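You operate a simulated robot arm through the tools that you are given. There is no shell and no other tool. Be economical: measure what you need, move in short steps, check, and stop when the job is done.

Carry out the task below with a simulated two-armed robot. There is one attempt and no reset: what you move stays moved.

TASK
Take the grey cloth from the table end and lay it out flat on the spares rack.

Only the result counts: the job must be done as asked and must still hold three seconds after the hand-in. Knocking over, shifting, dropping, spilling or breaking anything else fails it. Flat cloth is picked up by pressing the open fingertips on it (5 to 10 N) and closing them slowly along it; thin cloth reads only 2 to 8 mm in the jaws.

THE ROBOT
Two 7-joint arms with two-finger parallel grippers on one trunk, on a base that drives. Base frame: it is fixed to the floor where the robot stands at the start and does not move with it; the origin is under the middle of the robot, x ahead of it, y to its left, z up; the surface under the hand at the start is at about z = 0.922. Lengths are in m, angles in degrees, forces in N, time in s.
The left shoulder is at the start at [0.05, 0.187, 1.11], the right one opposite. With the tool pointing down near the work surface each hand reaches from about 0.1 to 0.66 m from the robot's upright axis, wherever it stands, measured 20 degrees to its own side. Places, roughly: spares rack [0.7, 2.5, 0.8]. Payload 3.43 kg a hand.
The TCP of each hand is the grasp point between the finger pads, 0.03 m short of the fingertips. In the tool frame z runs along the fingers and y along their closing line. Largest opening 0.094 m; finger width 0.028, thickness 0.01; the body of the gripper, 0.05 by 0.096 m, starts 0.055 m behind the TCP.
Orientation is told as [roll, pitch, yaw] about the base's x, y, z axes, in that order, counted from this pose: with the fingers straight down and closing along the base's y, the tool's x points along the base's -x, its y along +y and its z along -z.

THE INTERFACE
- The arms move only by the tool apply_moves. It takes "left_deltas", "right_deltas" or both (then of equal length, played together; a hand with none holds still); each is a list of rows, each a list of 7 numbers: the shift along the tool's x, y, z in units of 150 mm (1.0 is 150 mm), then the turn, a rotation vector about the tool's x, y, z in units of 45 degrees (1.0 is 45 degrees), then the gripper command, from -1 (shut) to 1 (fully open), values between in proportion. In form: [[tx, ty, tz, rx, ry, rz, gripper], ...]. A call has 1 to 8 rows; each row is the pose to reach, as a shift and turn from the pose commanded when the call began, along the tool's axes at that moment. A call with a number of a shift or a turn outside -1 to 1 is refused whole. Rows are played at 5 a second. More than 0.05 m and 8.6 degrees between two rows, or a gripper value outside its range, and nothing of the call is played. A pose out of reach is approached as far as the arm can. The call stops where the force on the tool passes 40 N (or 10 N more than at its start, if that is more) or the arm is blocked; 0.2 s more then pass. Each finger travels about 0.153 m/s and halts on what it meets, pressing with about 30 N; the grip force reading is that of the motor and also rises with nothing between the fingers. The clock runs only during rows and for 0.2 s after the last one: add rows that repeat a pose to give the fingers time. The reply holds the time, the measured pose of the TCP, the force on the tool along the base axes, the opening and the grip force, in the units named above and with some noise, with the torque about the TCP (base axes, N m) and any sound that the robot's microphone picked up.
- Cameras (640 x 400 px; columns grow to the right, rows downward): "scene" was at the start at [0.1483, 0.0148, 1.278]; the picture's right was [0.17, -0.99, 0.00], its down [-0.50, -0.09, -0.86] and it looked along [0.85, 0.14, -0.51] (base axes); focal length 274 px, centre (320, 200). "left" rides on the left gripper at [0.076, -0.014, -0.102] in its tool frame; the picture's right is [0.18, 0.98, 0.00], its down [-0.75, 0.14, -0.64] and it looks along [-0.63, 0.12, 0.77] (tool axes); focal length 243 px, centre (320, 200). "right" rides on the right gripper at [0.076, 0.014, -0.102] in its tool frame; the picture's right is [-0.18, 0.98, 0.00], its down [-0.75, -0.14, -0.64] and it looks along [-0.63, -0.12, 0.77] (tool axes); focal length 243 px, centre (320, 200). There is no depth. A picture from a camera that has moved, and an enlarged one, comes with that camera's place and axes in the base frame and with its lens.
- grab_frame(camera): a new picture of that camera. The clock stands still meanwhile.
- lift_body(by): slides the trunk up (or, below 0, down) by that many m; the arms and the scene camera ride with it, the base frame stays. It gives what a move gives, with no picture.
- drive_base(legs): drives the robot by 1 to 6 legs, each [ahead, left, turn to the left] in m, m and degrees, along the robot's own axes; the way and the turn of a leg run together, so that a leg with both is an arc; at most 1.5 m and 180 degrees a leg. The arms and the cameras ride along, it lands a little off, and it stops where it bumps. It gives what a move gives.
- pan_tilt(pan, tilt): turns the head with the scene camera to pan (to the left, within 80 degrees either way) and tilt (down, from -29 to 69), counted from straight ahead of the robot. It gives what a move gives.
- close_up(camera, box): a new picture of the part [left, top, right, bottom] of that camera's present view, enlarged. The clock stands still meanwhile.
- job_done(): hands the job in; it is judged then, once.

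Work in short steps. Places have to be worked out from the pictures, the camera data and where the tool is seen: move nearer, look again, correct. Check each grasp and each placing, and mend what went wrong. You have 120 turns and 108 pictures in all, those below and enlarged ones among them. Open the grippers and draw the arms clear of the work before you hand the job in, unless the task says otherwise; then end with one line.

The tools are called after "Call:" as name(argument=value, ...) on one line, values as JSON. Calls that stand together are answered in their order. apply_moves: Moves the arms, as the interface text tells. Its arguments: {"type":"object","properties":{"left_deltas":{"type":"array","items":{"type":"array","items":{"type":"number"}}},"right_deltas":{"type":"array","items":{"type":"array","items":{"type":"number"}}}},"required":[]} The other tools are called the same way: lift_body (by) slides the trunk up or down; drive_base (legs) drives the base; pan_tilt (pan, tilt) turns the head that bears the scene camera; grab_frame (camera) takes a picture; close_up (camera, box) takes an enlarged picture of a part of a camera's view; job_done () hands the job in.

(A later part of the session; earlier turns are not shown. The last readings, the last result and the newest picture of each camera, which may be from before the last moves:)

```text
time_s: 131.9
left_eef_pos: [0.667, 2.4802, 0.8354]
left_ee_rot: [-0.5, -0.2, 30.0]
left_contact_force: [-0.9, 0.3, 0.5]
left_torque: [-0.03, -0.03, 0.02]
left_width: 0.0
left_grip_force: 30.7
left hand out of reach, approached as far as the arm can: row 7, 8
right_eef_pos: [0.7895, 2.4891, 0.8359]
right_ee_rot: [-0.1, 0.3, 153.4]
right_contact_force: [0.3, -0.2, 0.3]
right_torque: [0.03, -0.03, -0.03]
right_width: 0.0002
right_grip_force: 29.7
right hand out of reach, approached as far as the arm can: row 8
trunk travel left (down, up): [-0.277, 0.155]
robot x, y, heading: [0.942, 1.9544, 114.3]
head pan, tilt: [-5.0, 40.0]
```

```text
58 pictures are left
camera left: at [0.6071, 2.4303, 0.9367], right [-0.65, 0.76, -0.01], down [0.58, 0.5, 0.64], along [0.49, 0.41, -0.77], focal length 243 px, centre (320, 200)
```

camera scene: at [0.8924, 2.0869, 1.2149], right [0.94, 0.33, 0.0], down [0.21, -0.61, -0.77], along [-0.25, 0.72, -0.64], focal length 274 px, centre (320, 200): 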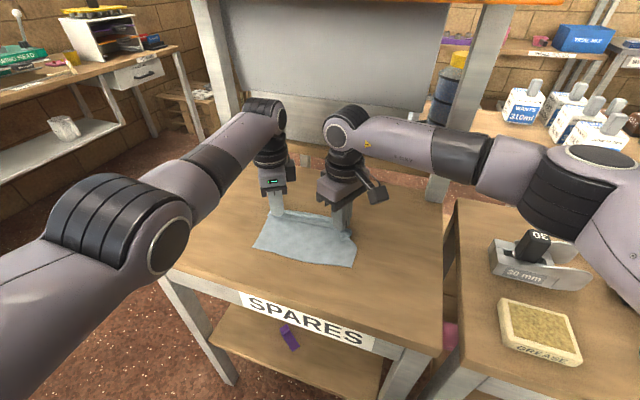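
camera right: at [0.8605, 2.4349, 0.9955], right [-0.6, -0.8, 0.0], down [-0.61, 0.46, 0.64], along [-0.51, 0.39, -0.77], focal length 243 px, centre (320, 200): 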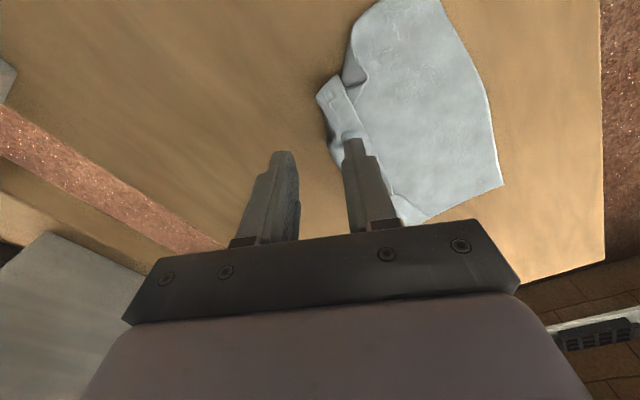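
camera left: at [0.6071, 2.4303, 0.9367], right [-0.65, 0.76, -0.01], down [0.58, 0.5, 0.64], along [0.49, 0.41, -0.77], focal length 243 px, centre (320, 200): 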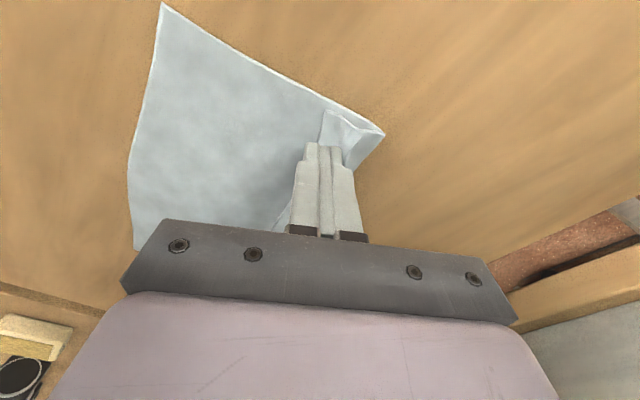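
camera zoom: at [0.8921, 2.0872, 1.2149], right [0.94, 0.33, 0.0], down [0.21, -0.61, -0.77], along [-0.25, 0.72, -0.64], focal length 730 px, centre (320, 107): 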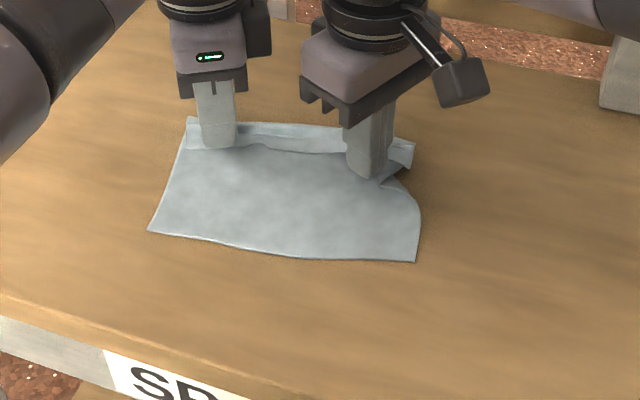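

The fold is still standing, and I've run out of reach. I'll place the fingers back on the body, press lightly, and pull the whole cloth 60 mm toward the robot to gain working room.

Call:
apply_moves(left_deltas=[[0, 0, -0.2, 0, 0, 0, -1], [0.1, -0.17, -0.2, 0, 0, 0, -1], [0.2, -0.346, -0.2, 0, 0, 0, -1], [0.2, -0.346, -0.1, 0, 0, 0, -1], [0.2, -0.346, 0, 0, 0, 0, -1], [0.2, -0.346, 0.025, 0, 0, 0, -1], [0.2, -0.346, 0.025, 0, 0, 0, -1]], right_deltas=[[0, 0, -0.2, 0, 0, 0, -1], [0.1, 0.2, -0.2, 0, 0, 0, -1], [0.206, 0.411, -0.2, 0, 0, 0, -1], [0.206, 0.411, -0.1, 0, 0, 0, -1], [0.206, 0.411, 0, 0, 0, 0, -1], [0.206, 0.411, 0.027, 0, 0, 0, -1], [0.206, 0.411, 0.027, 0, 0, 0, -1]])

```text
time_s: 133.5
left_eef_pos: [0.6658, 2.4205, 0.8316]
left_ee_rot: [-0.5, -0.2, 30.0]
left_contact_force: [-0.9, 0.3, 0.6]
left_torque: [0.0, 0.01, -0.02]
left_width: 0.0
left_grip_force: 30.0
right_eef_pos: [0.79, 2.4202, 0.8318]
right_ee_rot: [-0.2, 0.2, 153.5]
right_contact_force: [-0.6, 0.5, 3.7]
right_torque: [-0.02, 0.03, -0.02]
right_width: 0.0001
right_grip_force: 30.0
trunk travel left (down, up): [-0.277, 0.155]
robot x, y, heading: [0.9455, 1.9536, 114.3]
head pan, tilt: [-5.0, 40.0]
```

The left barely touches and the right reads 3.7 N. I'll press a little more and drag toward the robot.

Call:
apply_moves(left_deltas=[[0, 0, 0.014, 0, 0, 0, -1], [0.033, -0.058, 0.014, 0, 0, 0, -1], [0.067, -0.115, 0.014, 0, 0, 0, -1], [0.1, -0.173, 0.014, 0, 0, 0, -1], [0.133, -0.231, 0.014, 0, 0, 0, -1], [0.167, -0.288, 0.014, 0, 0, 0, -1], [0.2, -0.346, 0.014, 0, 0, 0, -1]], right_deltas=[[0, 0, 0.008, 0, 0, 0, -1], [0.03, 0.06, 0.008, 0, 0, 0, -1], [0.06, 0.119, 0.008, 0, 0, 0, -1], [0.09, 0.179, 0.008, 0, 0, 0, -1], [0.119, 0.239, 0.008, 0, 0, 0, -1], [0.149, 0.298, 0.008, 0, 0, 0, -1], [0.179, 0.358, 0.008, 0, 0, 0, -1]])

Call:
close_up(camera="scene", box=[200, 160, 440, 310])

```text
time_s: 135.1
left_eef_pos: [0.6678, 2.3597, 0.8317]
left_ee_rot: [-0.2, -0.3, 30.1]
left_contact_force: [-0.8, 4.0, 14.7]
left_torque: [0.08, 0.18, -0.06]
left_width: 0.0
left_grip_force: 29.5
right_eef_pos: [0.7911, 2.3584, 0.8315]
right_ee_rot: [-0.2, 0.0, 153.2]
right_contact_force: [-0.5, 6.0, 20.3]
right_torque: [0.05, -0.04, 0.03]
right_width: 0.0
right_grip_force: 30.2
trunk travel left (down, up): [-0.277, 0.155]
robot x, y, heading: [0.9434, 1.9507, 114.2]
head pan, tilt: [-5.0, 40.0]
```

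```text
2.67 times, centred on (320, 235) of scene
camera zoom: at [0.8931, 2.0859, 1.2154], right [0.94, 0.33, 0.0], down [0.21, -0.61, -0.77], along [-0.25, 0.72, -0.64], focal length 730 px, centre (320, 107)
```

zoom: 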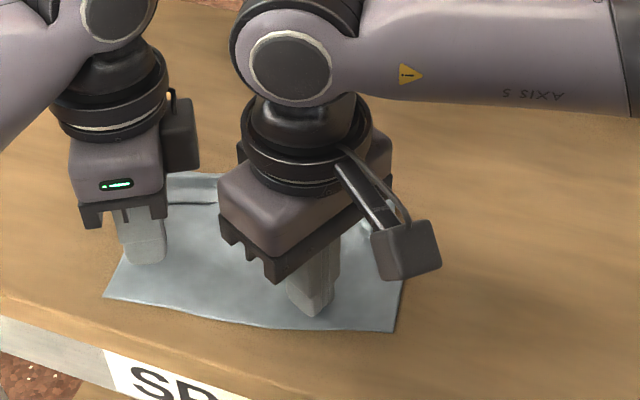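

The cloth moved with the fingers. I'll lift and move the hands beyond it for a clear view.

Call:
apply_moves(left_deltas=[[0, 0, -0.2, 0, 0, 0, -1], [0, 0, -0.4, 0, 0, 0, -1], [-0.13, 0.23, -0.4, 0, 0, 0, -1], [-0.27, 0.46, -0.4, 0, 0, 0, -1], [-0.39, 0.68, -0.4, 0, 0, 0, -1]], right_deltas=[[0, 0, -0.2, 0, 0, 0, -1], [0, 0, -0.4, 0, 0, 0, -1], [-0.12, -0.24, -0.4, 0, 0, 0, -1], [-0.24, -0.48, -0.4, 0, 0, 0, -1], [-0.35, -0.7, -0.4, 0, 0, 0, -1]])

Call:
close_up(camera="scene", box=[200, 160, 440, 310])

```text
time_s: 136.3
left_eef_pos: [0.6668, 2.4763, 0.8899]
left_ee_rot: [-0.3, -0.1, 29.8]
left_contact_force: [0.5, 0.3, -0.8]
left_torque: [0.01, -0.02, -0.02]
left_width: 0.0
left_grip_force: 29.9
right_eef_pos: [0.7894, 2.4785, 0.8895]
right_ee_rot: [-0.2, 0.3, 153.4]
right_contact_force: [0.2, 0.8, 0.5]
right_torque: [-0.01, 0.03, 0.0]
right_width: 0.0
right_grip_force: 29.9
trunk travel left (down, up): [-0.277, 0.155]
robot x, y, heading: [0.9437, 1.9531, 114.0]
head pan, tilt: [-5.0, 40.0]
```

```text
2.67 times, centred on (320, 235) of scene
camera zoom: at [0.8927, 2.0873, 1.2149], right [0.94, 0.33, 0.0], down [0.21, -0.61, -0.77], along [-0.25, 0.72, -0.64], focal length 730 px, centre (320, 107)
```

zoom: 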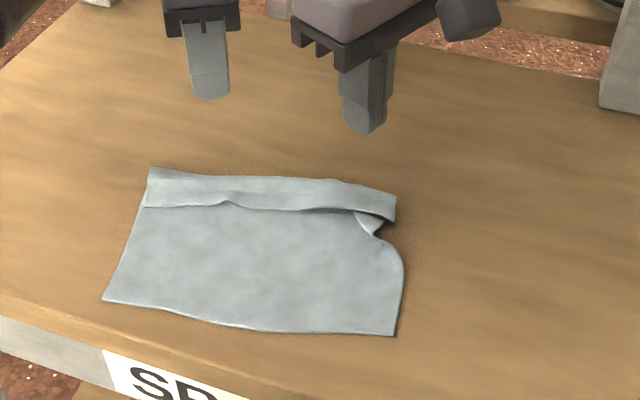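

The flap is clean and about 35 mm wide. I'll anchor the body with the right fingertips and put the left fingertips on the left part of the flap.

Call:
apply_moves(left_deltas=[[0.13, -0.19, 0, 0, 0, 0, -1], [0.255, -0.375, 0, 0, 0, 0, -1], [0.255, -0.375, 0.12, 0, 0, 0, -1], [0.255, -0.375, 0.24, 0, 0, 0, -1], [0.255, -0.375, 0.34, 0, 0, 0, -1], [0.255, -0.375, 0.37, 0, 0, 0, -1], [0.255, -0.375, 0.37, 0, 0, 0, -1]], right_deltas=[[0.13, 0.26, 0, 0, 0, 0, -1], [0.264, 0.527, 0, 0, 0, 0, -1], [0.264, 0.527, 0.12, 0, 0, 0, -1], [0.264, 0.527, 0.24, 0, 0, 0, -1], [0.264, 0.527, 0.34, 0, 0, 0, -1], [0.264, 0.527, 0.385, 0, 0, 0, -1], [0.264, 0.527, 0.392, 0, 0, 0, -1]])

Call:
close_up(camera="scene", box=[200, 160, 440, 310])

Call:
grab_frame(camera="left")

```text
time_s: 137.9
left_eef_pos: [0.6608, 2.41, 0.834]
left_ee_rot: [-0.5, -0.2, 29.9]
left_contact_force: [-0.1, -0.2, 0.4]
left_torque: [0.01, -0.02, 0.0]
left_width: 0.0
left_grip_force: 30.1
right_eef_pos: [0.7887, 2.3876, 0.8307]
right_ee_rot: [-0.2, 0.3, 153.4]
right_contact_force: [1.7, -0.2, 4.5]
right_torque: [-0.01, -0.02, 0.02]
right_width: 0.0001
right_grip_force: 30.2
trunk travel left (down, up): [-0.277, 0.155]
robot x, y, heading: [0.9459, 1.9557, 114.1]
head pan, tilt: [-5.0, 40.0]
```

```text
2.67 times, centred on (320, 235) of scene
camera zoom: at [0.8923, 2.0869, 1.2151], right [0.94, 0.33, 0.0], down [0.21, -0.61, -0.77], along [-0.25, 0.72, -0.64], focal length 730 px, centre (320, 107)
```

zoom: 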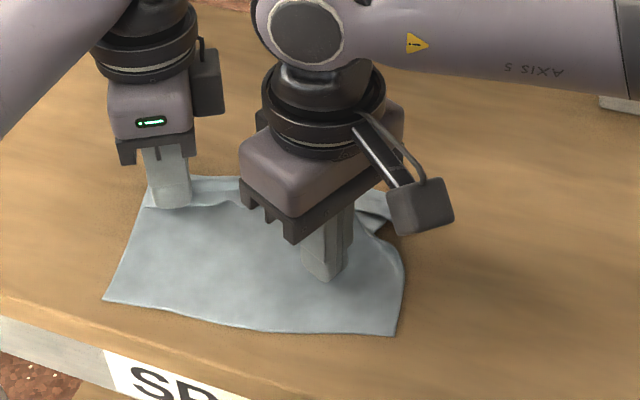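

```text
54 pictures are left
camera left: at [0.6015, 2.3599, 0.9351], right [-0.65, 0.76, -0.01], down [0.58, 0.5, 0.64], along [0.49, 0.41, -0.77], focal length 243 px, centre (320, 200)
```

left: 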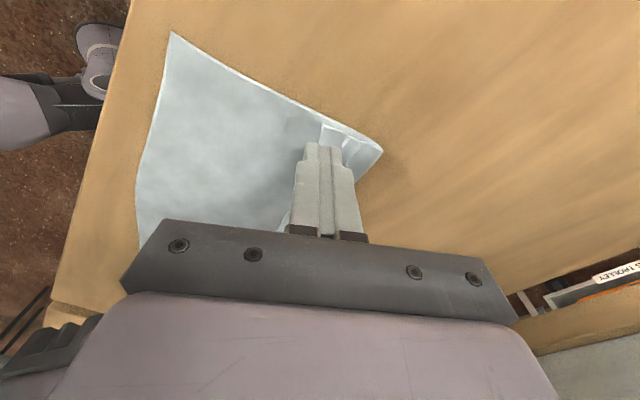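

The left tips sit on the flap's free edge. I'll hold with the right and drag the left 75 mm away from the robot.

Call:
apply_moves(left_deltas=[[0, 0, 0.008, 0, 0, 0, -1], [-0.036, 0.062, 0.008, 0, 0, 0, -1], [-0.071, 0.124, 0.008, 0, 0, 0, -1], [-0.107, 0.186, 0.008, 0, 0, 0, -1], [-0.143, 0.247, 0.008, 0, 0, 0, -1], [-0.179, 0.309, 0.008, 0, 0, 0, -1], [-0.214, 0.371, 0.008, 0, 0, 0, -1], [-0.25, 0.433, 0.008, 0, 0, 0, -1]], right_deltas=[[0, 0, 0.01, 0, 0, 0, -1], [0, 0, 0.01, 0, 0, 0, -1], [0, 0, 0.01, 0, 0, 0, -1], [0, 0, 0.01, 0, 0, 0, -1], [0, 0, 0.01, 0, 0, 0, -1], [0, 0, 0.01, 0, 0, 0, -1], [0, 0, 0.01, 0, 0, 0, -1], [0, 0, 0.01, 0, 0, 0, -1]])

Call:
close_up(camera="scene", box=[200, 160, 440, 310])

Call:
grab_frame(camera="left")

```text
time_s: 139.7
left_eef_pos: [0.6633, 2.4754, 0.8345]
left_ee_rot: [-0.4, -0.2, 30.0]
left_contact_force: [-0.1, 0.1, 0.1]
left_torque: [0.01, -0.04, 0.01]
left_width: 0.0001
left_grip_force: 29.9
left hand out of reach, approached as far as the arm can: row 8
right_eef_pos: [0.7892, 2.3888, 0.8308]
right_ee_rot: [-0.2, 0.1, 153.4]
right_contact_force: [3.4, 2.8, 25.2]
right_torque: [0.04, -0.02, 0.0]
right_width: 0.0
right_grip_force: 29.5
trunk travel left (down, up): [-0.277, 0.155]
robot x, y, heading: [0.9401, 1.9553, 114.2]
head pan, tilt: [-5.0, 40.0]
```

```text
2.67 times, centred on (320, 235) of scene
camera zoom: at [0.893, 2.0857, 1.2153], right [0.94, 0.33, 0.0], down [0.21, -0.61, -0.77], along [-0.25, 0.72, -0.64], focal length 730 px, centre (320, 107)
```

zoom: 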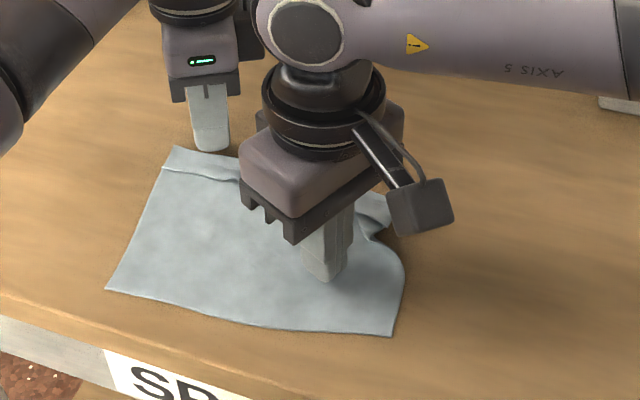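

```text
52 pictures are left
camera left: at [0.6033, 2.4254, 0.9362], right [-0.65, 0.76, -0.01], down [0.58, 0.5, 0.64], along [0.49, 0.41, -0.77], focal length 243 px, centre (320, 200)
```

left: 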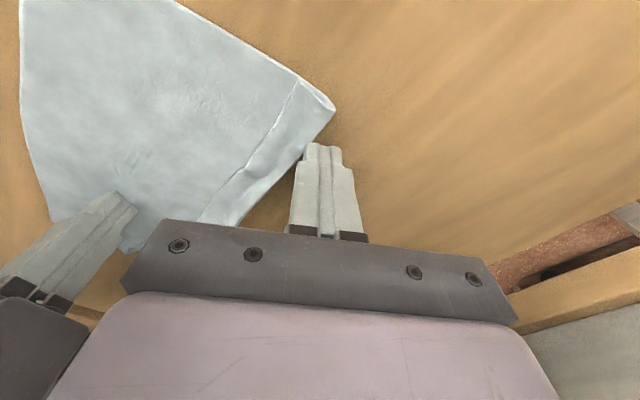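

The fingertip just slid over the flap. A better fix is to pick the cloth up by its clean near hem, so the flap falls open under gravity. Then I'll lay it far edge first and slide it into place. I'll move both hands above the hem corners with the jaws open 30 mm.

Call:
apply_moves(left_deltas=[[0, 0, -0.2, 0, 0, 0, -1], [0.05, -0.11, -0.3, 0, 0, 0, -1], [0.15, -0.33, -0.3, 0, 0, 0, -0.7], [0.26, -0.56, -0.3, 0, 0, 0, -0.36], [0.366, -0.789, -0.3, 0, 0, 0, -0.36], [0.366, -0.789, -0.2, 0, 0, 0, -0.36]], right_deltas=[[0, 0, -0.2, 0, 0, 0, -1], [0.05, 0, -0.3, 0, 0, 0, -1], [0.15, 0, -0.3, 0, 0, 0, -0.7], [0.25, 0.01, -0.3, 0, 0, 0, -0.36], [0.292, 0.018, -0.3, 0, 0, 0, -0.36], [0.292, 0.018, -0.2, 0, 0, 0, -0.36]])

Call:
grab_frame(camera="left")

Call:
grab_frame(camera="right")

Call:
close_up(camera="scene", box=[200, 160, 440, 310])

```text
time_s: 141.1
left_eef_pos: [0.6741, 2.3461, 0.8627]
left_ee_rot: [-0.5, -0.3, 30.0]
left_contact_force: [-0.5, 0.1, -0.2]
left_torque: [0.01, 0.0, 0.0]
left_width: 0.0302
left_grip_force: 0.2
right_eef_pos: [0.8279, 2.3675, 0.8605]
right_ee_rot: [-0.2, 0.4, 153.4]
right_contact_force: [-0.1, -0.3, -0.1]
right_torque: [0.01, 0.02, -0.01]
right_width: 0.0301
right_grip_force: 0.0
trunk travel left (down, up): [-0.277, 0.155]
robot x, y, heading: [0.9424, 1.9565, 114.3]
head pan, tilt: [-5.0, 40.0]
```

```text
51 pictures are left
camera left: at [0.6147, 2.2969, 0.9645], right [-0.65, 0.76, -0.01], down [0.58, 0.5, 0.64], along [0.49, 0.41, -0.77], focal length 243 px, centre (320, 200)
```

left: 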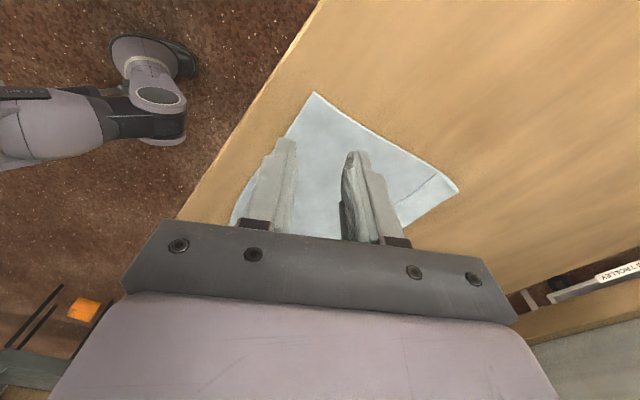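

```text
50 pictures are left
camera right: at [0.8877, 2.3193, 0.9618], right [-0.6, -0.8, 0.0], down [-0.62, 0.46, 0.64], along [-0.51, 0.39, -0.77], focal length 243 px, centre (320, 200)
```

right: 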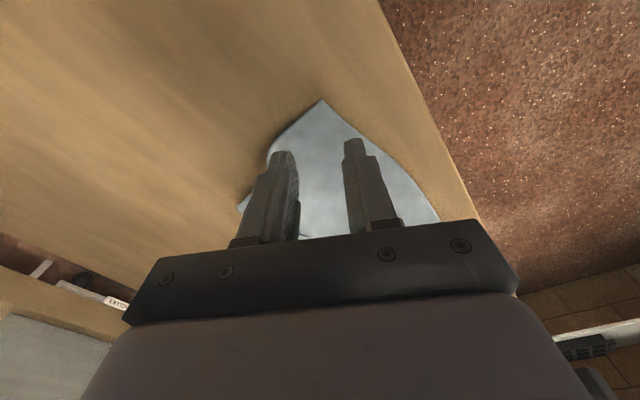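

```text
2.67 times, centred on (320, 235) of scene
camera zoom: at [0.8921, 2.0873, 1.2149], right [0.94, 0.33, 0.0], down [0.21, -0.61, -0.77], along [-0.25, 0.72, -0.64], focal length 730 px, centre (320, 107)
```

zoom: 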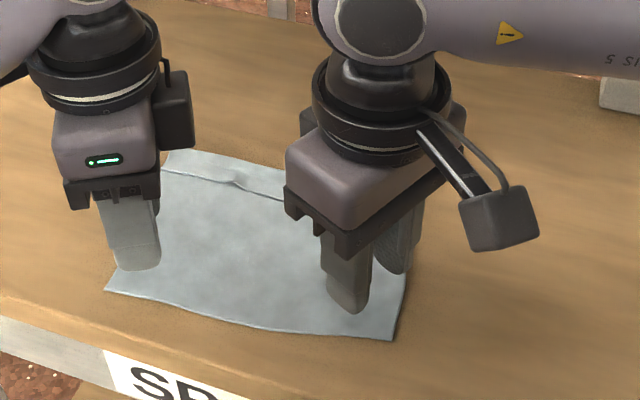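

The hem corners are at (0.653, 2.322) and (0.847, 2.350), and both hands are positioned well. I'll lower to light contact.

Call:
apply_moves(left_deltas=[[0, 0, 0.08, 0, 0, 0, -0.36], [0, 0, 0.15, 0, 0, 0, -0.36], [0, 0, 0.195, 0, 0, 0, -0.36], [0, 0, 0.212, 0, 0, 0, -0.36], [0, 0, 0.212, 0, 0, 0, -0.36]], right_deltas=[[-0.036, 0.018, 0.08, 0, 0, 0, -0.36], [-0.036, 0.018, 0.14, 0, 0, 0, -0.36], [-0.036, 0.018, 0.18, 0, 0, 0, -0.36], [-0.036, 0.018, 0.196, 0, 0, 0, -0.36], [-0.036, 0.018, 0.196, 0, 0, 0, -0.36]])

```text
time_s: 142.3
left_eef_pos: [0.6752, 2.3455, 0.8322]
left_ee_rot: [-0.5, -0.2, 30.0]
left_contact_force: [-0.6, -0.2, 0.1]
left_torque: [0.03, 0.02, 0.03]
left_width: 0.0302
left_grip_force: 0.1
right_eef_pos: [0.82, 2.3664, 0.832]
right_ee_rot: [-0.2, 0.1, 153.4]
right_contact_force: [2.7, -0.6, 11.2]
right_torque: [-0.15, -0.01, 0.07]
right_width: 0.0301
right_grip_force: 0.1
trunk travel left (down, up): [-0.277, 0.155]
robot x, y, heading: [0.9442, 1.9541, 114.1]
head pan, tilt: [-5.0, 40.0]
```

The right reads 11 N and the left isn't touching yet. I'll lower the left about 1.5 mm and ease the right slightly.

Call:
apply_moves(left_deltas=[[0, 0, 0.005, 0, 0, 0, -0.36], [0, 0, 0.01, 0, 0, 0, -0.36], [0, 0, 0.01, 0, 0, 0, -0.36]], right_deltas=[[0, 0, -0.002, 0, 0, 0, -0.36], [0, 0, -0.002, 0, 0, 0, -0.36], [0, 0, -0.002, 0, 0, 0, -0.36]])

```text
time_s: 143.1
left_eef_pos: [0.6739, 2.3459, 0.8317]
left_ee_rot: [-0.4, -0.2, 30.0]
left_contact_force: [0.1, -0.4, 5.0]
left_torque: [0.03, 0.06, 0.02]
left_width: 0.03
left_grip_force: 0.1
right_eef_pos: [0.8214, 2.3664, 0.8316]
right_ee_rot: [-0.1, 0.2, 153.3]
right_contact_force: [0.5, 0.7, 9.3]
right_torque: [-0.05, 0.05, 0.02]
right_width: 0.0298
right_grip_force: 0.0
trunk travel left (down, up): [-0.277, 0.155]
robot x, y, heading: [0.946, 1.9548, 114.0]
head pan, tilt: [-5.0, 40.0]
```

Now it's 5 N left and 9 N right, so I'll close slowly.

Call:
apply_moves(left_deltas=[[0, 0, 0.002, 0, 0, 0, -0.45], [0, 0, 0.002, 0, 0, 0, -0.54], [0, 0, 0.002, 0, 0, 0, -0.63], [0, 0, 0.002, 0, 0, 0, -0.72], [0, 0, 0.002, 0, 0, 0, -0.82], [0, 0, 0.002, 0, 0, 0, -0.92], [0, 0, 0.002, 0, 0, 0, -1], [0, 0, 0.002, 0, 0, 0, -1]], right_deltas=[[0, 0, 0, 0, 0, 0, -0.45], [0, 0, 0, 0, 0, 0, -0.54], [0, 0, 0, 0, 0, 0, -0.63], [0, 0, 0, 0, 0, 0, -0.72], [0, 0, 0, 0, 0, 0, -0.82], [0, 0, 0, 0, 0, 0, -0.92], [0, 0, 0, 0, 0, 0, -1], [0, 0, 0, 0, 0, 0, -1]])

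Call:
close_up(camera="scene", box=[200, 160, 440, 310])

```text
time_s: 144.9
left_eef_pos: [0.6744, 2.3448, 0.8312]
left_ee_rot: [-0.4, -0.3, 30.1]
left_contact_force: [5.4, 0.7, 12.2]
left_torque: [-0.04, -0.1, -0.01]
left_width: 0.0017
left_grip_force: 29.8
right_eef_pos: [0.8213, 2.3659, 0.8314]
right_ee_rot: [-0.2, 0.2, 153.4]
right_contact_force: [-5.8, -1.0, 8.5]
right_torque: [-0.1, 0.22, 0.0]
right_width: 0.0025
right_grip_force: 30.1
trunk travel left (down, up): [-0.277, 0.155]
robot x, y, heading: [0.9422, 1.9548, 113.9]
head pan, tilt: [-5.0, 40.0]
```

```text
2.67 times, centred on (320, 235) of scene
camera zoom: at [0.8928, 2.086, 1.2152], right [0.94, 0.33, 0.0], down [0.21, -0.61, -0.77], along [-0.25, 0.72, -0.64], focal length 730 px, centre (320, 107)
```

zoom: 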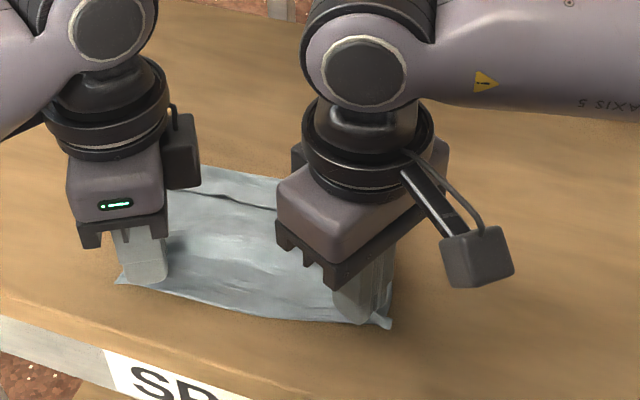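

Both corners are gripped. I'll lift 150 mm using the arms only.

Call:
apply_moves(left_deltas=[[0, 0, -0.08, 0, 0, 0, -1], [0, 0, -0.2, 0, 0, 0, -1], [0, 0, -0.35, 0, 0, 0, -1], [0, 0, -0.5, 0, 0, 0, -1], [0, 0, -0.65, 0, 0, 0, -1], [0, 0, -0.8, 0, 0, 0, -1], [0, 0, -0.95, 0, 0, 0, -1], [0, 0, -1, 0, 0, 0, -1]], right_deltas=[[0, 0, -0.08, 0, 0, 0, -1], [0, 0, -0.2, 0, 0, 0, -1], [0, 0, -0.35, 0, 0, 0, -1], [0, 0, -0.5, 0, 0, 0, -1], [0, 0, -0.65, 0, 0, 0, -1], [0, 0, -0.8, 0, 0, 0, -1], [0, 0, -0.95, 0, 0, 0, -1], [0, 0, -1, 0, 0, 0, -1]])

Call:
grab_frame(camera="scene")

```text
time_s: 146.7
left_eef_pos: [0.6734, 2.3487, 0.9805]
left_ee_rot: [-0.5, -0.2, 30.1]
left_contact_force: [5.1, 1.2, 0.0]
left_torque: [0.03, -0.17, 0.04]
left_width: 0.0019
left_grip_force: 30.2
right_eef_pos: [0.821, 2.3654, 0.9801]
right_ee_rot: [0.0, 0.4, 153.4]
right_contact_force: [-5.1, -0.7, 0.0]
right_torque: [-0.02, 0.15, 0.0]
right_width: 0.0021
right_grip_force: 30.2
trunk travel left (down, up): [-0.277, 0.155]
robot x, y, heading: [0.9444, 1.9505, 114.3]
head pan, tilt: [-5.0, 40.0]
```

```text
47 pictures are left
camera scene: at [0.8922, 2.0872, 1.2149], right [0.94, 0.33, 0.0], down [0.21, -0.61, -0.77], along [-0.25, 0.72, -0.64], focal length 274 px, centre (320, 200)
```

scene: 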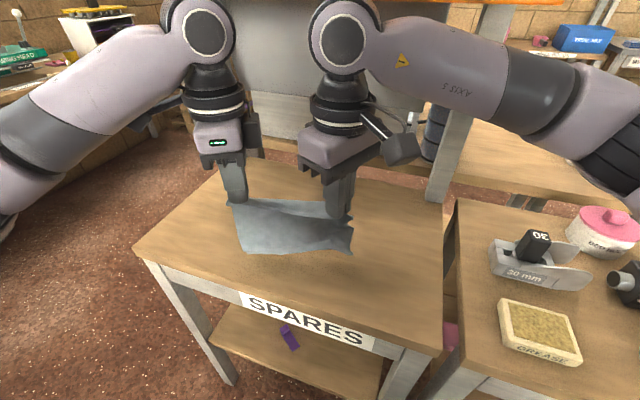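

The hem is still touching the rack, so I'll lift another 60 mm to let it hang free. I'll look closely at whether the flap opened.

Call:
apply_moves(left_deltas=[[0, 0, -0.15, 0, 0, 0, -1], [0, 0, -0.3, 0, 0, 0, -1], [0, 0, -0.4, 0, 0, 0, -1], [0, 0, -0.4, 0, 0, 0, -1], [0, 0, -0.4, 0, 0, 0, -1]], right_deltas=[[0, 0, -0.15, 0, 0, 0, -1], [0, 0, -0.3, 0, 0, 0, -1], [0, 0, -0.4, 0, 0, 0, -1], [0, 0, -0.4, 0, 0, 0, -1], [0, 0, -0.4, 0, 0, 0, -1]])

Call:
close_up(camera="scene", box=[170, 120, 410, 270])

Call:
grab_frame(camera="left")

```text
time_s: 147.9
left_eef_pos: [0.6721, 2.3469, 1.0408]
left_ee_rot: [-0.6, -0.2, 30.0]
left_contact_force: [4.6, -0.2, 0.2]
left_torque: [0.07, -0.15, 0.06]
left_width: 0.0018
left_grip_force: 30.0
right_eef_pos: [0.8204, 2.367, 1.0402]
right_ee_rot: [0.0, 0.4, 153.3]
right_contact_force: [-4.8, -0.9, 0.1]
right_torque: [-0.03, 0.13, -0.01]
right_width: 0.0023
right_grip_force: 29.8
trunk travel left (down, up): [-0.277, 0.155]
robot x, y, heading: [0.9464, 1.951, 114.2]
head pan, tilt: [-5.0, 40.0]
```

```text
2.67 times, centred on (290, 195) of scene
camera zoom: at [0.8921, 2.0872, 1.2149], right [0.94, 0.33, 0.0], down [0.21, -0.61, -0.77], along [-0.25, 0.72, -0.64], focal length 730 px, centre (400, 213)
```

zoom: 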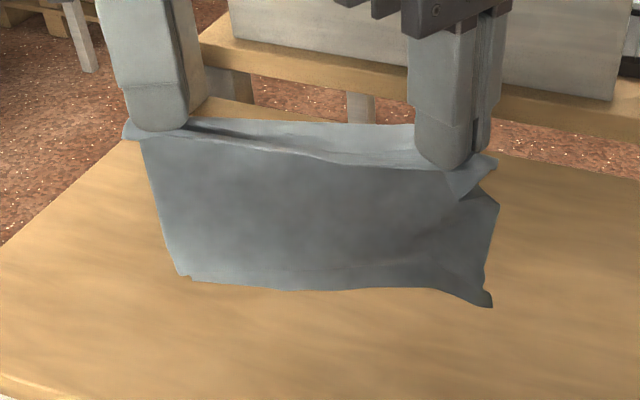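

```text
45 pictures are left
camera left: at [0.6128, 2.2979, 1.1421], right [-0.65, 0.76, -0.01], down [0.58, 0.5, 0.64], along [0.49, 0.41, -0.77], focal length 243 px, centre (320, 200)
```

left: 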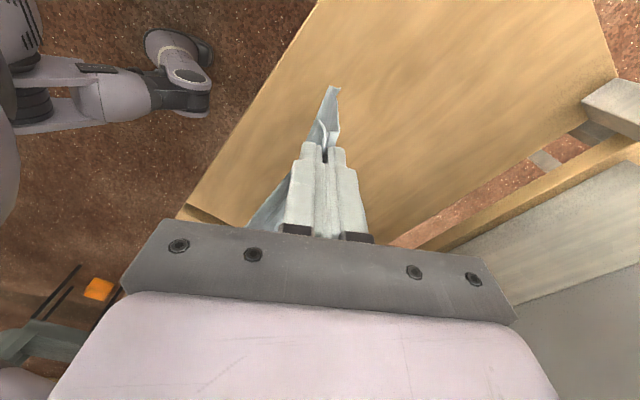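

The hang is only about 0.115 m below the tips, so the flap is still closed and now faces the back. If I lower the hem onto the rack and drag forward, friction should peel the flap open from underneath. I'll do that now.

Call:
apply_moves(left_deltas=[[0.1, -0.173, 0, 0, 0, 0, -1], [0.167, -0.288, 0.133, 0, 0, 0, -1], [0.167, -0.288, 0.4, 0, 0, 0, -1], [0.15, -0.26, 0.667, 0, 0, 0, -1], [0.1, -0.173, 0.9, 0, 0, 0, -1], [0, 0, 0.933, 0, 0, 0, -1], [-0.1, 0.173, 0.933, 0, 0, 0, -1], [-0.15, 0.26, 0.933, 0, 0, 0, -1]], right_deltas=[[0.09, 0.179, 0, 0, 0, 0, -1], [0.149, 0.298, 0.133, 0, 0, 0, -1], [0.149, 0.298, 0.4, 0, 0, 0, -1], [0.134, 0.268, 0.667, 0, 0, 0, -1], [0.09, 0.179, 0.9, 0, 0, 0, -1], [0, 0, 0.933, 0, 0, 0, -1], [-0.09, -0.179, 0.933, 0, 0, 0, -1], [-0.134, -0.268, 0.933, 0, 0, 0, -1]])

Call:
close_up(camera="scene", box=[170, 140, 410, 290])

```text
time_s: 149.7
left_eef_pos: [0.6741, 2.3919, 0.9003]
left_ee_rot: [-0.4, -0.2, 30.0]
left_contact_force: [5.4, 0.7, -0.5]
left_torque: [0.05, -0.17, 0.03]
left_width: 0.0018
left_grip_force: 29.8
right_eef_pos: [0.8222, 2.4125, 0.9006]
right_ee_rot: [-0.1, 0.3, 153.4]
right_contact_force: [-4.0, -0.5, 0.3]
right_torque: [-0.02, 0.15, 0.01]
right_width: 0.0023
right_grip_force: 30.2
trunk travel left (down, up): [-0.277, 0.155]
robot x, y, heading: [0.943, 1.9549, 114.1]
head pan, tilt: [-5.0, 40.0]
```

```text
2.67 times, centred on (290, 215) of scene
camera zoom: at [0.8922, 2.0873, 1.2149], right [0.94, 0.33, 0.0], down [0.21, -0.61, -0.77], along [-0.25, 0.72, -0.64], focal length 730 px, centre (400, 160)
```

zoom: 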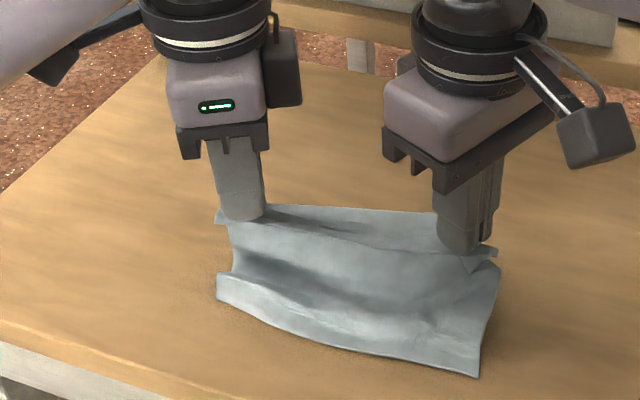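

The tail trails flat toward the robot. I'll lift again and measure the hanging length.

Call:
apply_moves(left_deltas=[[0.03, -0.05, -0.2, 0, 0, 0, -1], [0.06, -0.1, -0.4, 0, 0, 0, -1], [0.08, -0.15, -0.6, 0, 0, 0, -1], [0.08, -0.15, -0.8, 0, 0, 0, -1], [0.08, -0.15, -0.93, 0, 0, 0, -1], [0.08, -0.15, -0.93, 0, 0, 0, -1], [0.08, -0.15, -0.93, 0, 0, 0, -1]], right_deltas=[[0.03, 0.06, -0.2, 0, 0, 0, -1], [0.06, 0.12, -0.4, 0, 0, 0, -1], [0.09, 0.18, -0.6, 0, 0, 0, -1], [0.12, 0.25, -0.8, 0, 0, 0, -1], [0.134, 0.275, -0.93, 0, 0, 0, -1], [0.134, 0.275, -0.93, 0, 0, 0, -1], [0.134, 0.275, -0.93, 0, 0, 0, -1]])

Call:
close_up(camera="scene", box=[170, 120, 410, 270])

```text
time_s: 151.3
left_eef_pos: [0.6729, 2.3682, 1.0401]
left_ee_rot: [-0.6, -0.1, 30.0]
left_contact_force: [1.9, -0.3, 0.0]
left_torque: [0.02, -0.1, 0.03]
left_width: 0.0017
left_grip_force: 29.8
right_eef_pos: [0.8186, 2.3657, 1.0393]
right_ee_rot: [-0.1, 0.4, 153.5]
right_contact_force: [-2.3, 0.1, 0.0]
right_torque: [-0.01, 0.05, -0.01]
right_width: 0.0021
right_grip_force: 29.9
trunk travel left (down, up): [-0.277, 0.155]
robot x, y, heading: [0.9439, 1.955, 114.2]
head pan, tilt: [-5.0, 40.0]
```

```text
2.67 times, centred on (290, 195) of scene
camera zoom: at [0.8921, 2.0872, 1.2149], right [0.94, 0.33, 0.0], down [0.21, -0.61, -0.77], along [-0.25, 0.72, -0.64], focal length 730 px, centre (400, 213)
```

zoom: 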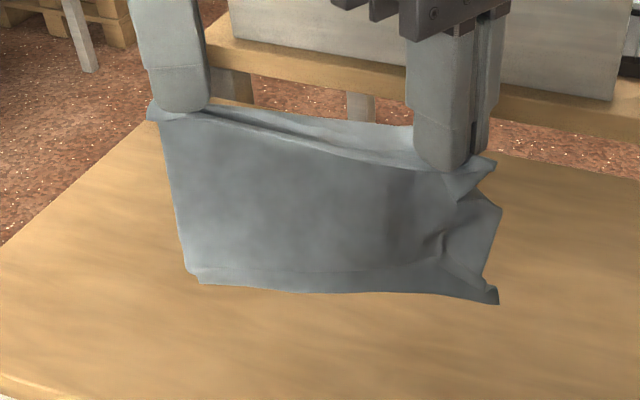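

The left side now hangs at about full length (0.148 m), but the right side still looks short. I'll repeat the drag with more cloth on the surface.

Call:
apply_moves(left_deltas=[[0.133, -0.231, 0, 0, 0, 0, -1], [0.233, -0.404, 0.2, 0, 0, 0, -1], [0.233, -0.404, 0.5, 0, 0, 0, -1], [0.2, -0.346, 0.8, 0, 0, 0, -1], [0.133, -0.231, 1, 0, 0, 0, -1], [0.033, -0.058, 1, 0, 0, 0, -1], [-0.067, 0.115, 1, 0, 0, 0, -1], [-0.133, 0.231, 1, 0, 0, 0, -1]], right_deltas=[[0.12, 0.238, 0, 0, 0, 0, -1], [0.209, 0.417, 0.2, 0, 0, 0, -1], [0.209, 0.417, 0.5, 0, 0, 0, -1], [0.179, 0.358, 0.8, 0, 0, 0, -1], [0.12, 0.238, 1, 0, 0, 0, -1], [0.03, 0.06, 1, 0, 0, 0, -1], [-0.06, -0.119, 1, 0, 0, 0, -1], [-0.12, -0.238, 1, 0, 0, 0, -1]])

Call:
close_up(camera="scene", box=[170, 140, 410, 290])

Call:
grab_frame(camera="right")

```text
time_s: 153.1
left_eef_pos: [0.6728, 2.4066, 0.8898]
left_ee_rot: [-0.4, -0.2, 30.0]
left_contact_force: [2.7, -0.4, 0.2]
left_torque: [-0.02, -0.07, 0.02]
left_width: 0.0017
left_grip_force: 29.9
right_eef_pos: [0.8206, 2.4052, 0.8895]
right_ee_rot: [0.0, 0.3, 153.5]
right_contact_force: [-2.5, -0.7, 0.1]
right_torque: [0.01, 0.08, 0.01]
right_width: 0.0023
right_grip_force: 30.2
trunk travel left (down, up): [-0.277, 0.155]
robot x, y, heading: [0.9429, 1.9541, 114.2]
head pan, tilt: [-5.0, 40.0]
```

```text
2.67 times, centred on (290, 215) of scene
camera zoom: at [0.8922, 2.0874, 1.2149], right [0.94, 0.33, 0.0], down [0.21, -0.61, -0.77], along [-0.25, 0.72, -0.64], focal length 730 px, centre (400, 160)
```

zoom: 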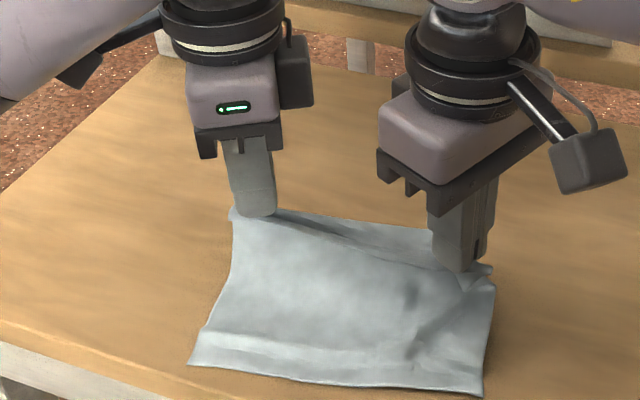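

```text
41 pictures are left
camera right: at [0.8811, 2.3582, 0.9925], right [-0.6, -0.8, 0.0], down [-0.61, 0.46, 0.64], along [-0.51, 0.39, -0.77], focal length 243 px, centre (320, 200)
```

right: 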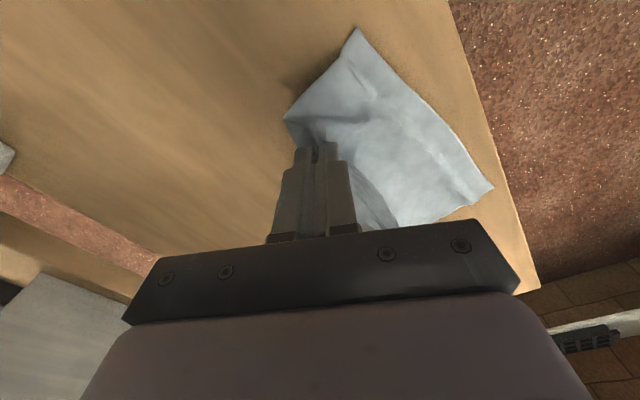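

The flap is now fully open, with the cloth about 0.15 m long and a straight hem. Next I'll lift until it hangs free at y≈2.40 (clear of the shelf), then lay it far edge first while retreating.

Call:
apply_moves(left_deltas=[[0.01, -0.02, -0.2, 0, 0, 0, -1], [0.02, -0.035, -0.4, 0, 0, 0, -1], [0.02, -0.035, -0.6, 0, 0, 0, -1], [0.02, -0.035, -0.8, 0, 0, 0, -1], [0.02, -0.035, -0.95, 0, 0, 0, -1], [0.02, -0.035, -0.95, 0, 0, 0, -1], [0.02, -0.035, -0.95, 0, 0, 0, -1], [0.02, -0.035, -0.95, 0, 0, 0, -1]], right_deltas=[[0.01, 0.02, -0.2, 0, 0, 0, -1], [0.015, 0.03, -0.4, 0, 0, 0, -1], [0.015, 0.03, -0.6, 0, 0, 0, -1], [0.015, 0.03, -0.8, 0, 0, 0, -1], [0.015, 0.03, -0.95, 0, 0, 0, -1], [0.015, 0.03, -0.95, 0, 0, 0, -1], [0.015, 0.03, -0.95, 0, 0, 0, -1], [0.015, 0.03, -0.95, 0, 0, 0, -1]])

Call:
close_up(camera="scene", box=[170, 120, 410, 270])

```text
time_s: 154.9
left_eef_pos: [0.6737, 2.4006, 1.0331]
left_ee_rot: [-0.5, -0.2, 30.0]
left_contact_force: [1.9, -0.5, 0.5]
left_torque: [0.0, -0.03, 0.0]
left_width: 0.0018
left_grip_force: 30.0
right_eef_pos: [0.819, 2.4001, 1.0319]
right_ee_rot: [-0.1, 0.4, 153.4]
right_contact_force: [-0.9, 0.2, -0.4]
right_torque: [-0.01, 0.04, 0.04]
right_width: 0.0022
right_grip_force: 30.1
trunk travel left (down, up): [-0.277, 0.155]
robot x, y, heading: [0.9435, 1.9505, 114.1]
head pan, tilt: [-5.0, 40.0]
```

```text
2.67 times, centred on (290, 195) of scene
camera zoom: at [0.8921, 2.0872, 1.2149], right [0.94, 0.33, 0.0], down [0.21, -0.61, -0.77], along [-0.25, 0.72, -0.64], focal length 730 px, centre (400, 213)
```

zoom: 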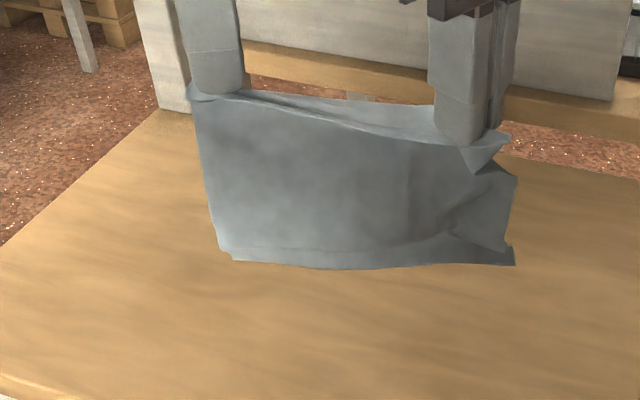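

The crease is residual and the hang is near the expected full length. I'll lay it now: far edge down first, then a 45° retreat toward the robot.

Call:
apply_moves(left_deltas=[[0, 0, 0.2, 0, 0, 0, -1], [0.01, -0.017, 0.367, 0, 0, 0, -1], [0.04, -0.069, 0.467, 0, 0, 0, -1], [0.09, -0.156, 0.567, 0, 0, 0, -1], [0.14, -0.242, 0.667, 0, 0, 0, -1], [0.19, -0.329, 0.767, 0, 0, 0, -1], [0.24, -0.415, 0.867, 0, 0, 0, -1], [0.3, -0.519, 0.987, 0, 0, 0, -1]], right_deltas=[[0, 0, 0.2, 0, 0, 0, -1], [0.009, 0.018, 0.367, 0, 0, 0, -1], [0.036, 0.072, 0.467, 0, 0, 0, -1], [0.081, 0.161, 0.567, 0, 0, 0, -1], [0.126, 0.25, 0.667, 0, 0, 0, -1], [0.17, 0.34, 0.767, 0, 0, 0, -1], [0.215, 0.429, 0.867, 0, 0, 0, -1], [0.269, 0.536, 0.987, 0, 0, 0, -1]])

Call:
grab_frame(camera="left")

Call:
close_up(camera="scene", box=[170, 140, 410, 290])

```text
time_s: 156.7
left_eef_pos: [0.6752, 2.3115, 0.8849]
left_ee_rot: [-0.4, -0.2, 30.1]
left_contact_force: [-0.2, 1.1, 0.6]
left_torque: [0.04, -0.03, 0.04]
left_width: 0.0017
left_grip_force: 30.6
right_eef_pos: [0.819, 2.3114, 0.884]
right_ee_rot: [-0.2, 0.3, 153.4]
right_contact_force: [-1.0, 0.5, -1.0]
right_torque: [0.01, 0.03, -0.01]
right_width: 0.0022
right_grip_force: 30.2
trunk travel left (down, up): [-0.277, 0.155]
robot x, y, heading: [0.9454, 1.9557, 114.3]
head pan, tilt: [-5.0, 40.0]
```

```text
39 pictures are left
camera left: at [0.615, 2.2602, 0.9857], right [-0.65, 0.76, -0.01], down [0.58, 0.5, 0.64], along [0.49, 0.41, -0.77], focal length 243 px, centre (320, 200)
```

left: 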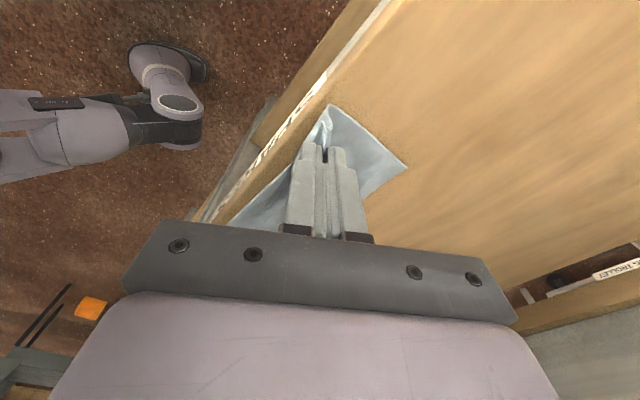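

```text
2.67 times, centred on (290, 215) of scene
camera zoom: at [0.892, 2.0871, 1.215], right [0.94, 0.33, 0.0], down [0.21, -0.61, -0.77], along [-0.25, 0.72, -0.64], focal length 730 px, centre (400, 160)
```

zoom: 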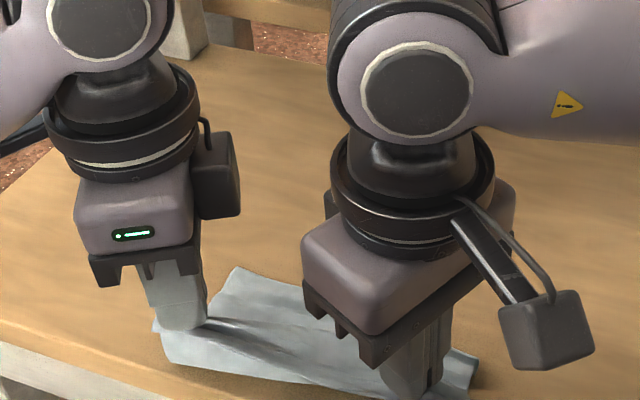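

The far edge is on the rack at y≈2.393, with the body following. I'll finish the retreat and come down to about 1 cm above the surface at the front edge.

Call:
apply_moves(left_deltas=[[0.05, -0.086, 0.08, 0, 0, 0, -1], [0.1, -0.173, 0.16, 0, 0, 0, -1], [0.133, -0.231, 0.23, 0, 0, 0, -1], [0.15, -0.26, 0.29, 0, 0, 0, -1], [0.15, -0.26, 0.29, 0, 0, 0, -1]], right_deltas=[[0.045, 0.089, 0.08, 0, 0, 0, -1], [0.09, 0.179, 0.16, 0, 0, 0, -1], [0.12, 0.238, 0.23, 0, 0, 0, -1], [0.134, 0.268, 0.29, 0, 0, 0, -1], [0.134, 0.268, 0.29, 0, 0, 0, -1]])

Call:
grab_frame(camera="left")

Call:
grab_frame(camera="scene")

```text
time_s: 157.9
left_eef_pos: [0.6752, 2.2637, 0.8421]
left_ee_rot: [-0.4, -0.2, 30.0]
left_contact_force: [0.8, 0.1, -1.0]
left_torque: [0.0, -0.03, 0.01]
left_width: 0.002
left_grip_force: 29.5
right_eef_pos: [0.8195, 2.2667, 0.841]
right_ee_rot: [0.0, 0.3, 153.4]
right_contact_force: [-0.6, -0.6, 0.0]
right_torque: [0.01, -0.01, 0.02]
right_width: 0.0023
right_grip_force: 30.2
trunk travel left (down, up): [-0.277, 0.155]
robot x, y, heading: [0.9451, 1.9534, 114.4]
head pan, tilt: [-5.0, 40.0]
```

```text
37 pictures are left
camera left: at [0.6155, 2.2146, 0.9425], right [-0.65, 0.76, -0.01], down [0.58, 0.5, 0.64], along [0.49, 0.41, -0.77], focal length 243 px, centre (320, 200)
```

left: 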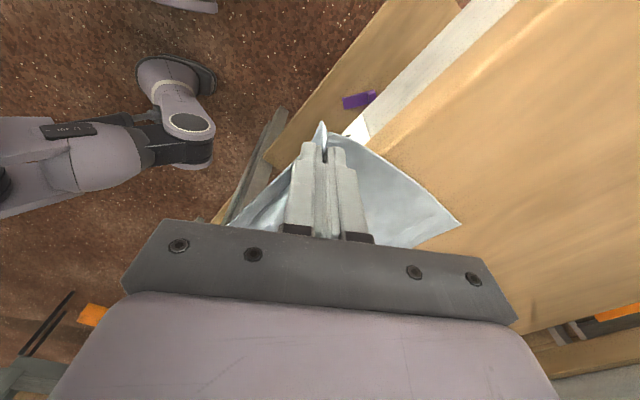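

```text
36 pictures are left
camera scene: at [0.8921, 2.0872, 1.2149], right [0.94, 0.33, 0.0], down [0.21, -0.61, -0.77], along [-0.25, 0.72, -0.64], focal length 274 px, centre (320, 200)
```

scene: 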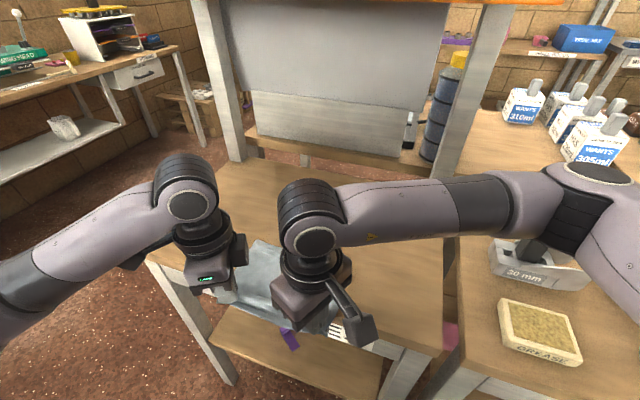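

Releasing here would leave too much hanging over the front. I'll bring the hands forward 50 mm onto the rack, leaving some slack, and then release by opening slowly.

Call:
apply_moves(left_deltas=[[-0.055, 0.096, -0.01, 0, 0, 0, -1], [-0.11, 0.192, 0.0, 0, 0, 0, -1], [-0.167, 0.288, 0.03, 0, 0, 0, -1], [-0.167, 0.288, 0.05, 0, 0, 0, -1], [-0.167, 0.288, 0.05, 0, 0, 0, -0.8], [-0.167, 0.288, 0.05, 0, 0, 0, -0.6], [-0.167, 0.288, 0.05, 0, 0, 0, -0.4], [-0.167, 0.288, 0.05, 0, 0, 0, -0.3]], right_deltas=[[-0.05, -0.099, -0.01, 0, 0, 0, -1], [-0.1, -0.199, 0.0, 0, 0, 0, -1], [-0.15, -0.298, 0.02, 0, 0, 0, -1], [-0.15, -0.298, 0.045, 0, 0, 0, -1], [-0.15, -0.298, 0.045, 0, 0, 0, -0.8], [-0.15, -0.298, 0.045, 0, 0, 0, -0.6], [-0.15, -0.298, 0.045, 0, 0, 0, -0.4], [-0.15, -0.298, 0.045, 0, 0, 0, -0.3]])

Call:
apply_moves(left_deltas=[[0, 0, -0.1, 0, 0, 0, -0.3], [0, 0, -0.25, 0, 0, 0, -0.3], [0, 0, -0.4, 0, 0, 0, -0.6], [-0.15, 0.26, -0.5, 0, 0, 0, -1], [-0.3, 0.52, -0.5, 0, 0, 0, -1], [-0.45, 0.78, -0.5, 0, 0, 0, -1]], right_deltas=[[0, 0, -0.1, 0, 0, 0, -0.3], [0, 0, -0.25, 0, 0, 0, -0.3], [0, 0, -0.4, 0, 0, 0, -0.6], [-0.135, -0.268, -0.5, 0, 0, 0, -1], [-0.27, -0.536, -0.5, 0, 0, 0, -1], [-0.4, -0.8, -0.5, 0, 0, 0, -1]])

Call:
close_up(camera="scene", box=[160, 160, 440, 335])

```text
time_s: 159.7
left_eef_pos: [0.6748, 2.3172, 0.8337]
left_ee_rot: [-0.5, -0.2, 30.0]
left_contact_force: [0.0, 0.2, 1.2]
left_torque: [0.03, 0.01, -0.01]
left_width: 0.0328
left_grip_force: 0.1
right_eef_pos: [0.8209, 2.3157, 0.8336]
right_ee_rot: [-0.1, 0.5, 153.4]
right_contact_force: [-0.2, -0.7, 0.5]
right_torque: [-0.01, 0.02, 0.0]
right_width: 0.0327
right_grip_force: 0.0
trunk travel left (down, up): [-0.277, 0.155]
robot x, y, heading: [0.9472, 1.9507, 114.4]
head pan, tilt: [-5.0, 40.0]
```

```text
time_s: 161.1
left_eef_pos: [0.6754, 2.4514, 0.9071]
left_ee_rot: [-0.4, -0.2, 29.8]
left_contact_force: [-0.2, 0.7, 0.5]
left_torque: [0.0, -0.03, -0.02]
left_width: 0.0
left_grip_force: 30.3
right_eef_pos: [0.8207, 2.4512, 0.9101]
right_ee_rot: [0.0, 0.5, 153.5]
right_contact_force: [-0.7, -1.3, 0.2]
right_torque: [-0.02, 0.01, 0.01]
right_width: 0.0001
right_grip_force: 29.7
trunk travel left (down, up): [-0.277, 0.155]
robot x, y, heading: [0.9417, 1.9545, 114.1]
head pan, tilt: [-5.0, 40.0]
```

```text
2.29 times, centred on (300, 248) of scene
camera zoom: at [0.8925, 2.0875, 1.2149], right [0.94, 0.33, 0.0], down [0.21, -0.61, -0.77], along [-0.25, 0.72, -0.64], focal length 626 px, centre (366, 91)
```

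zoom: 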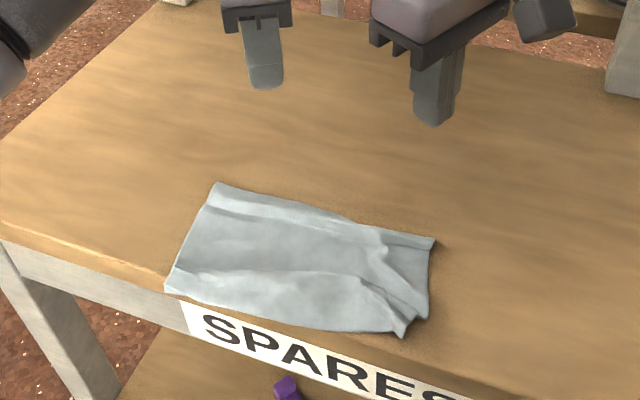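

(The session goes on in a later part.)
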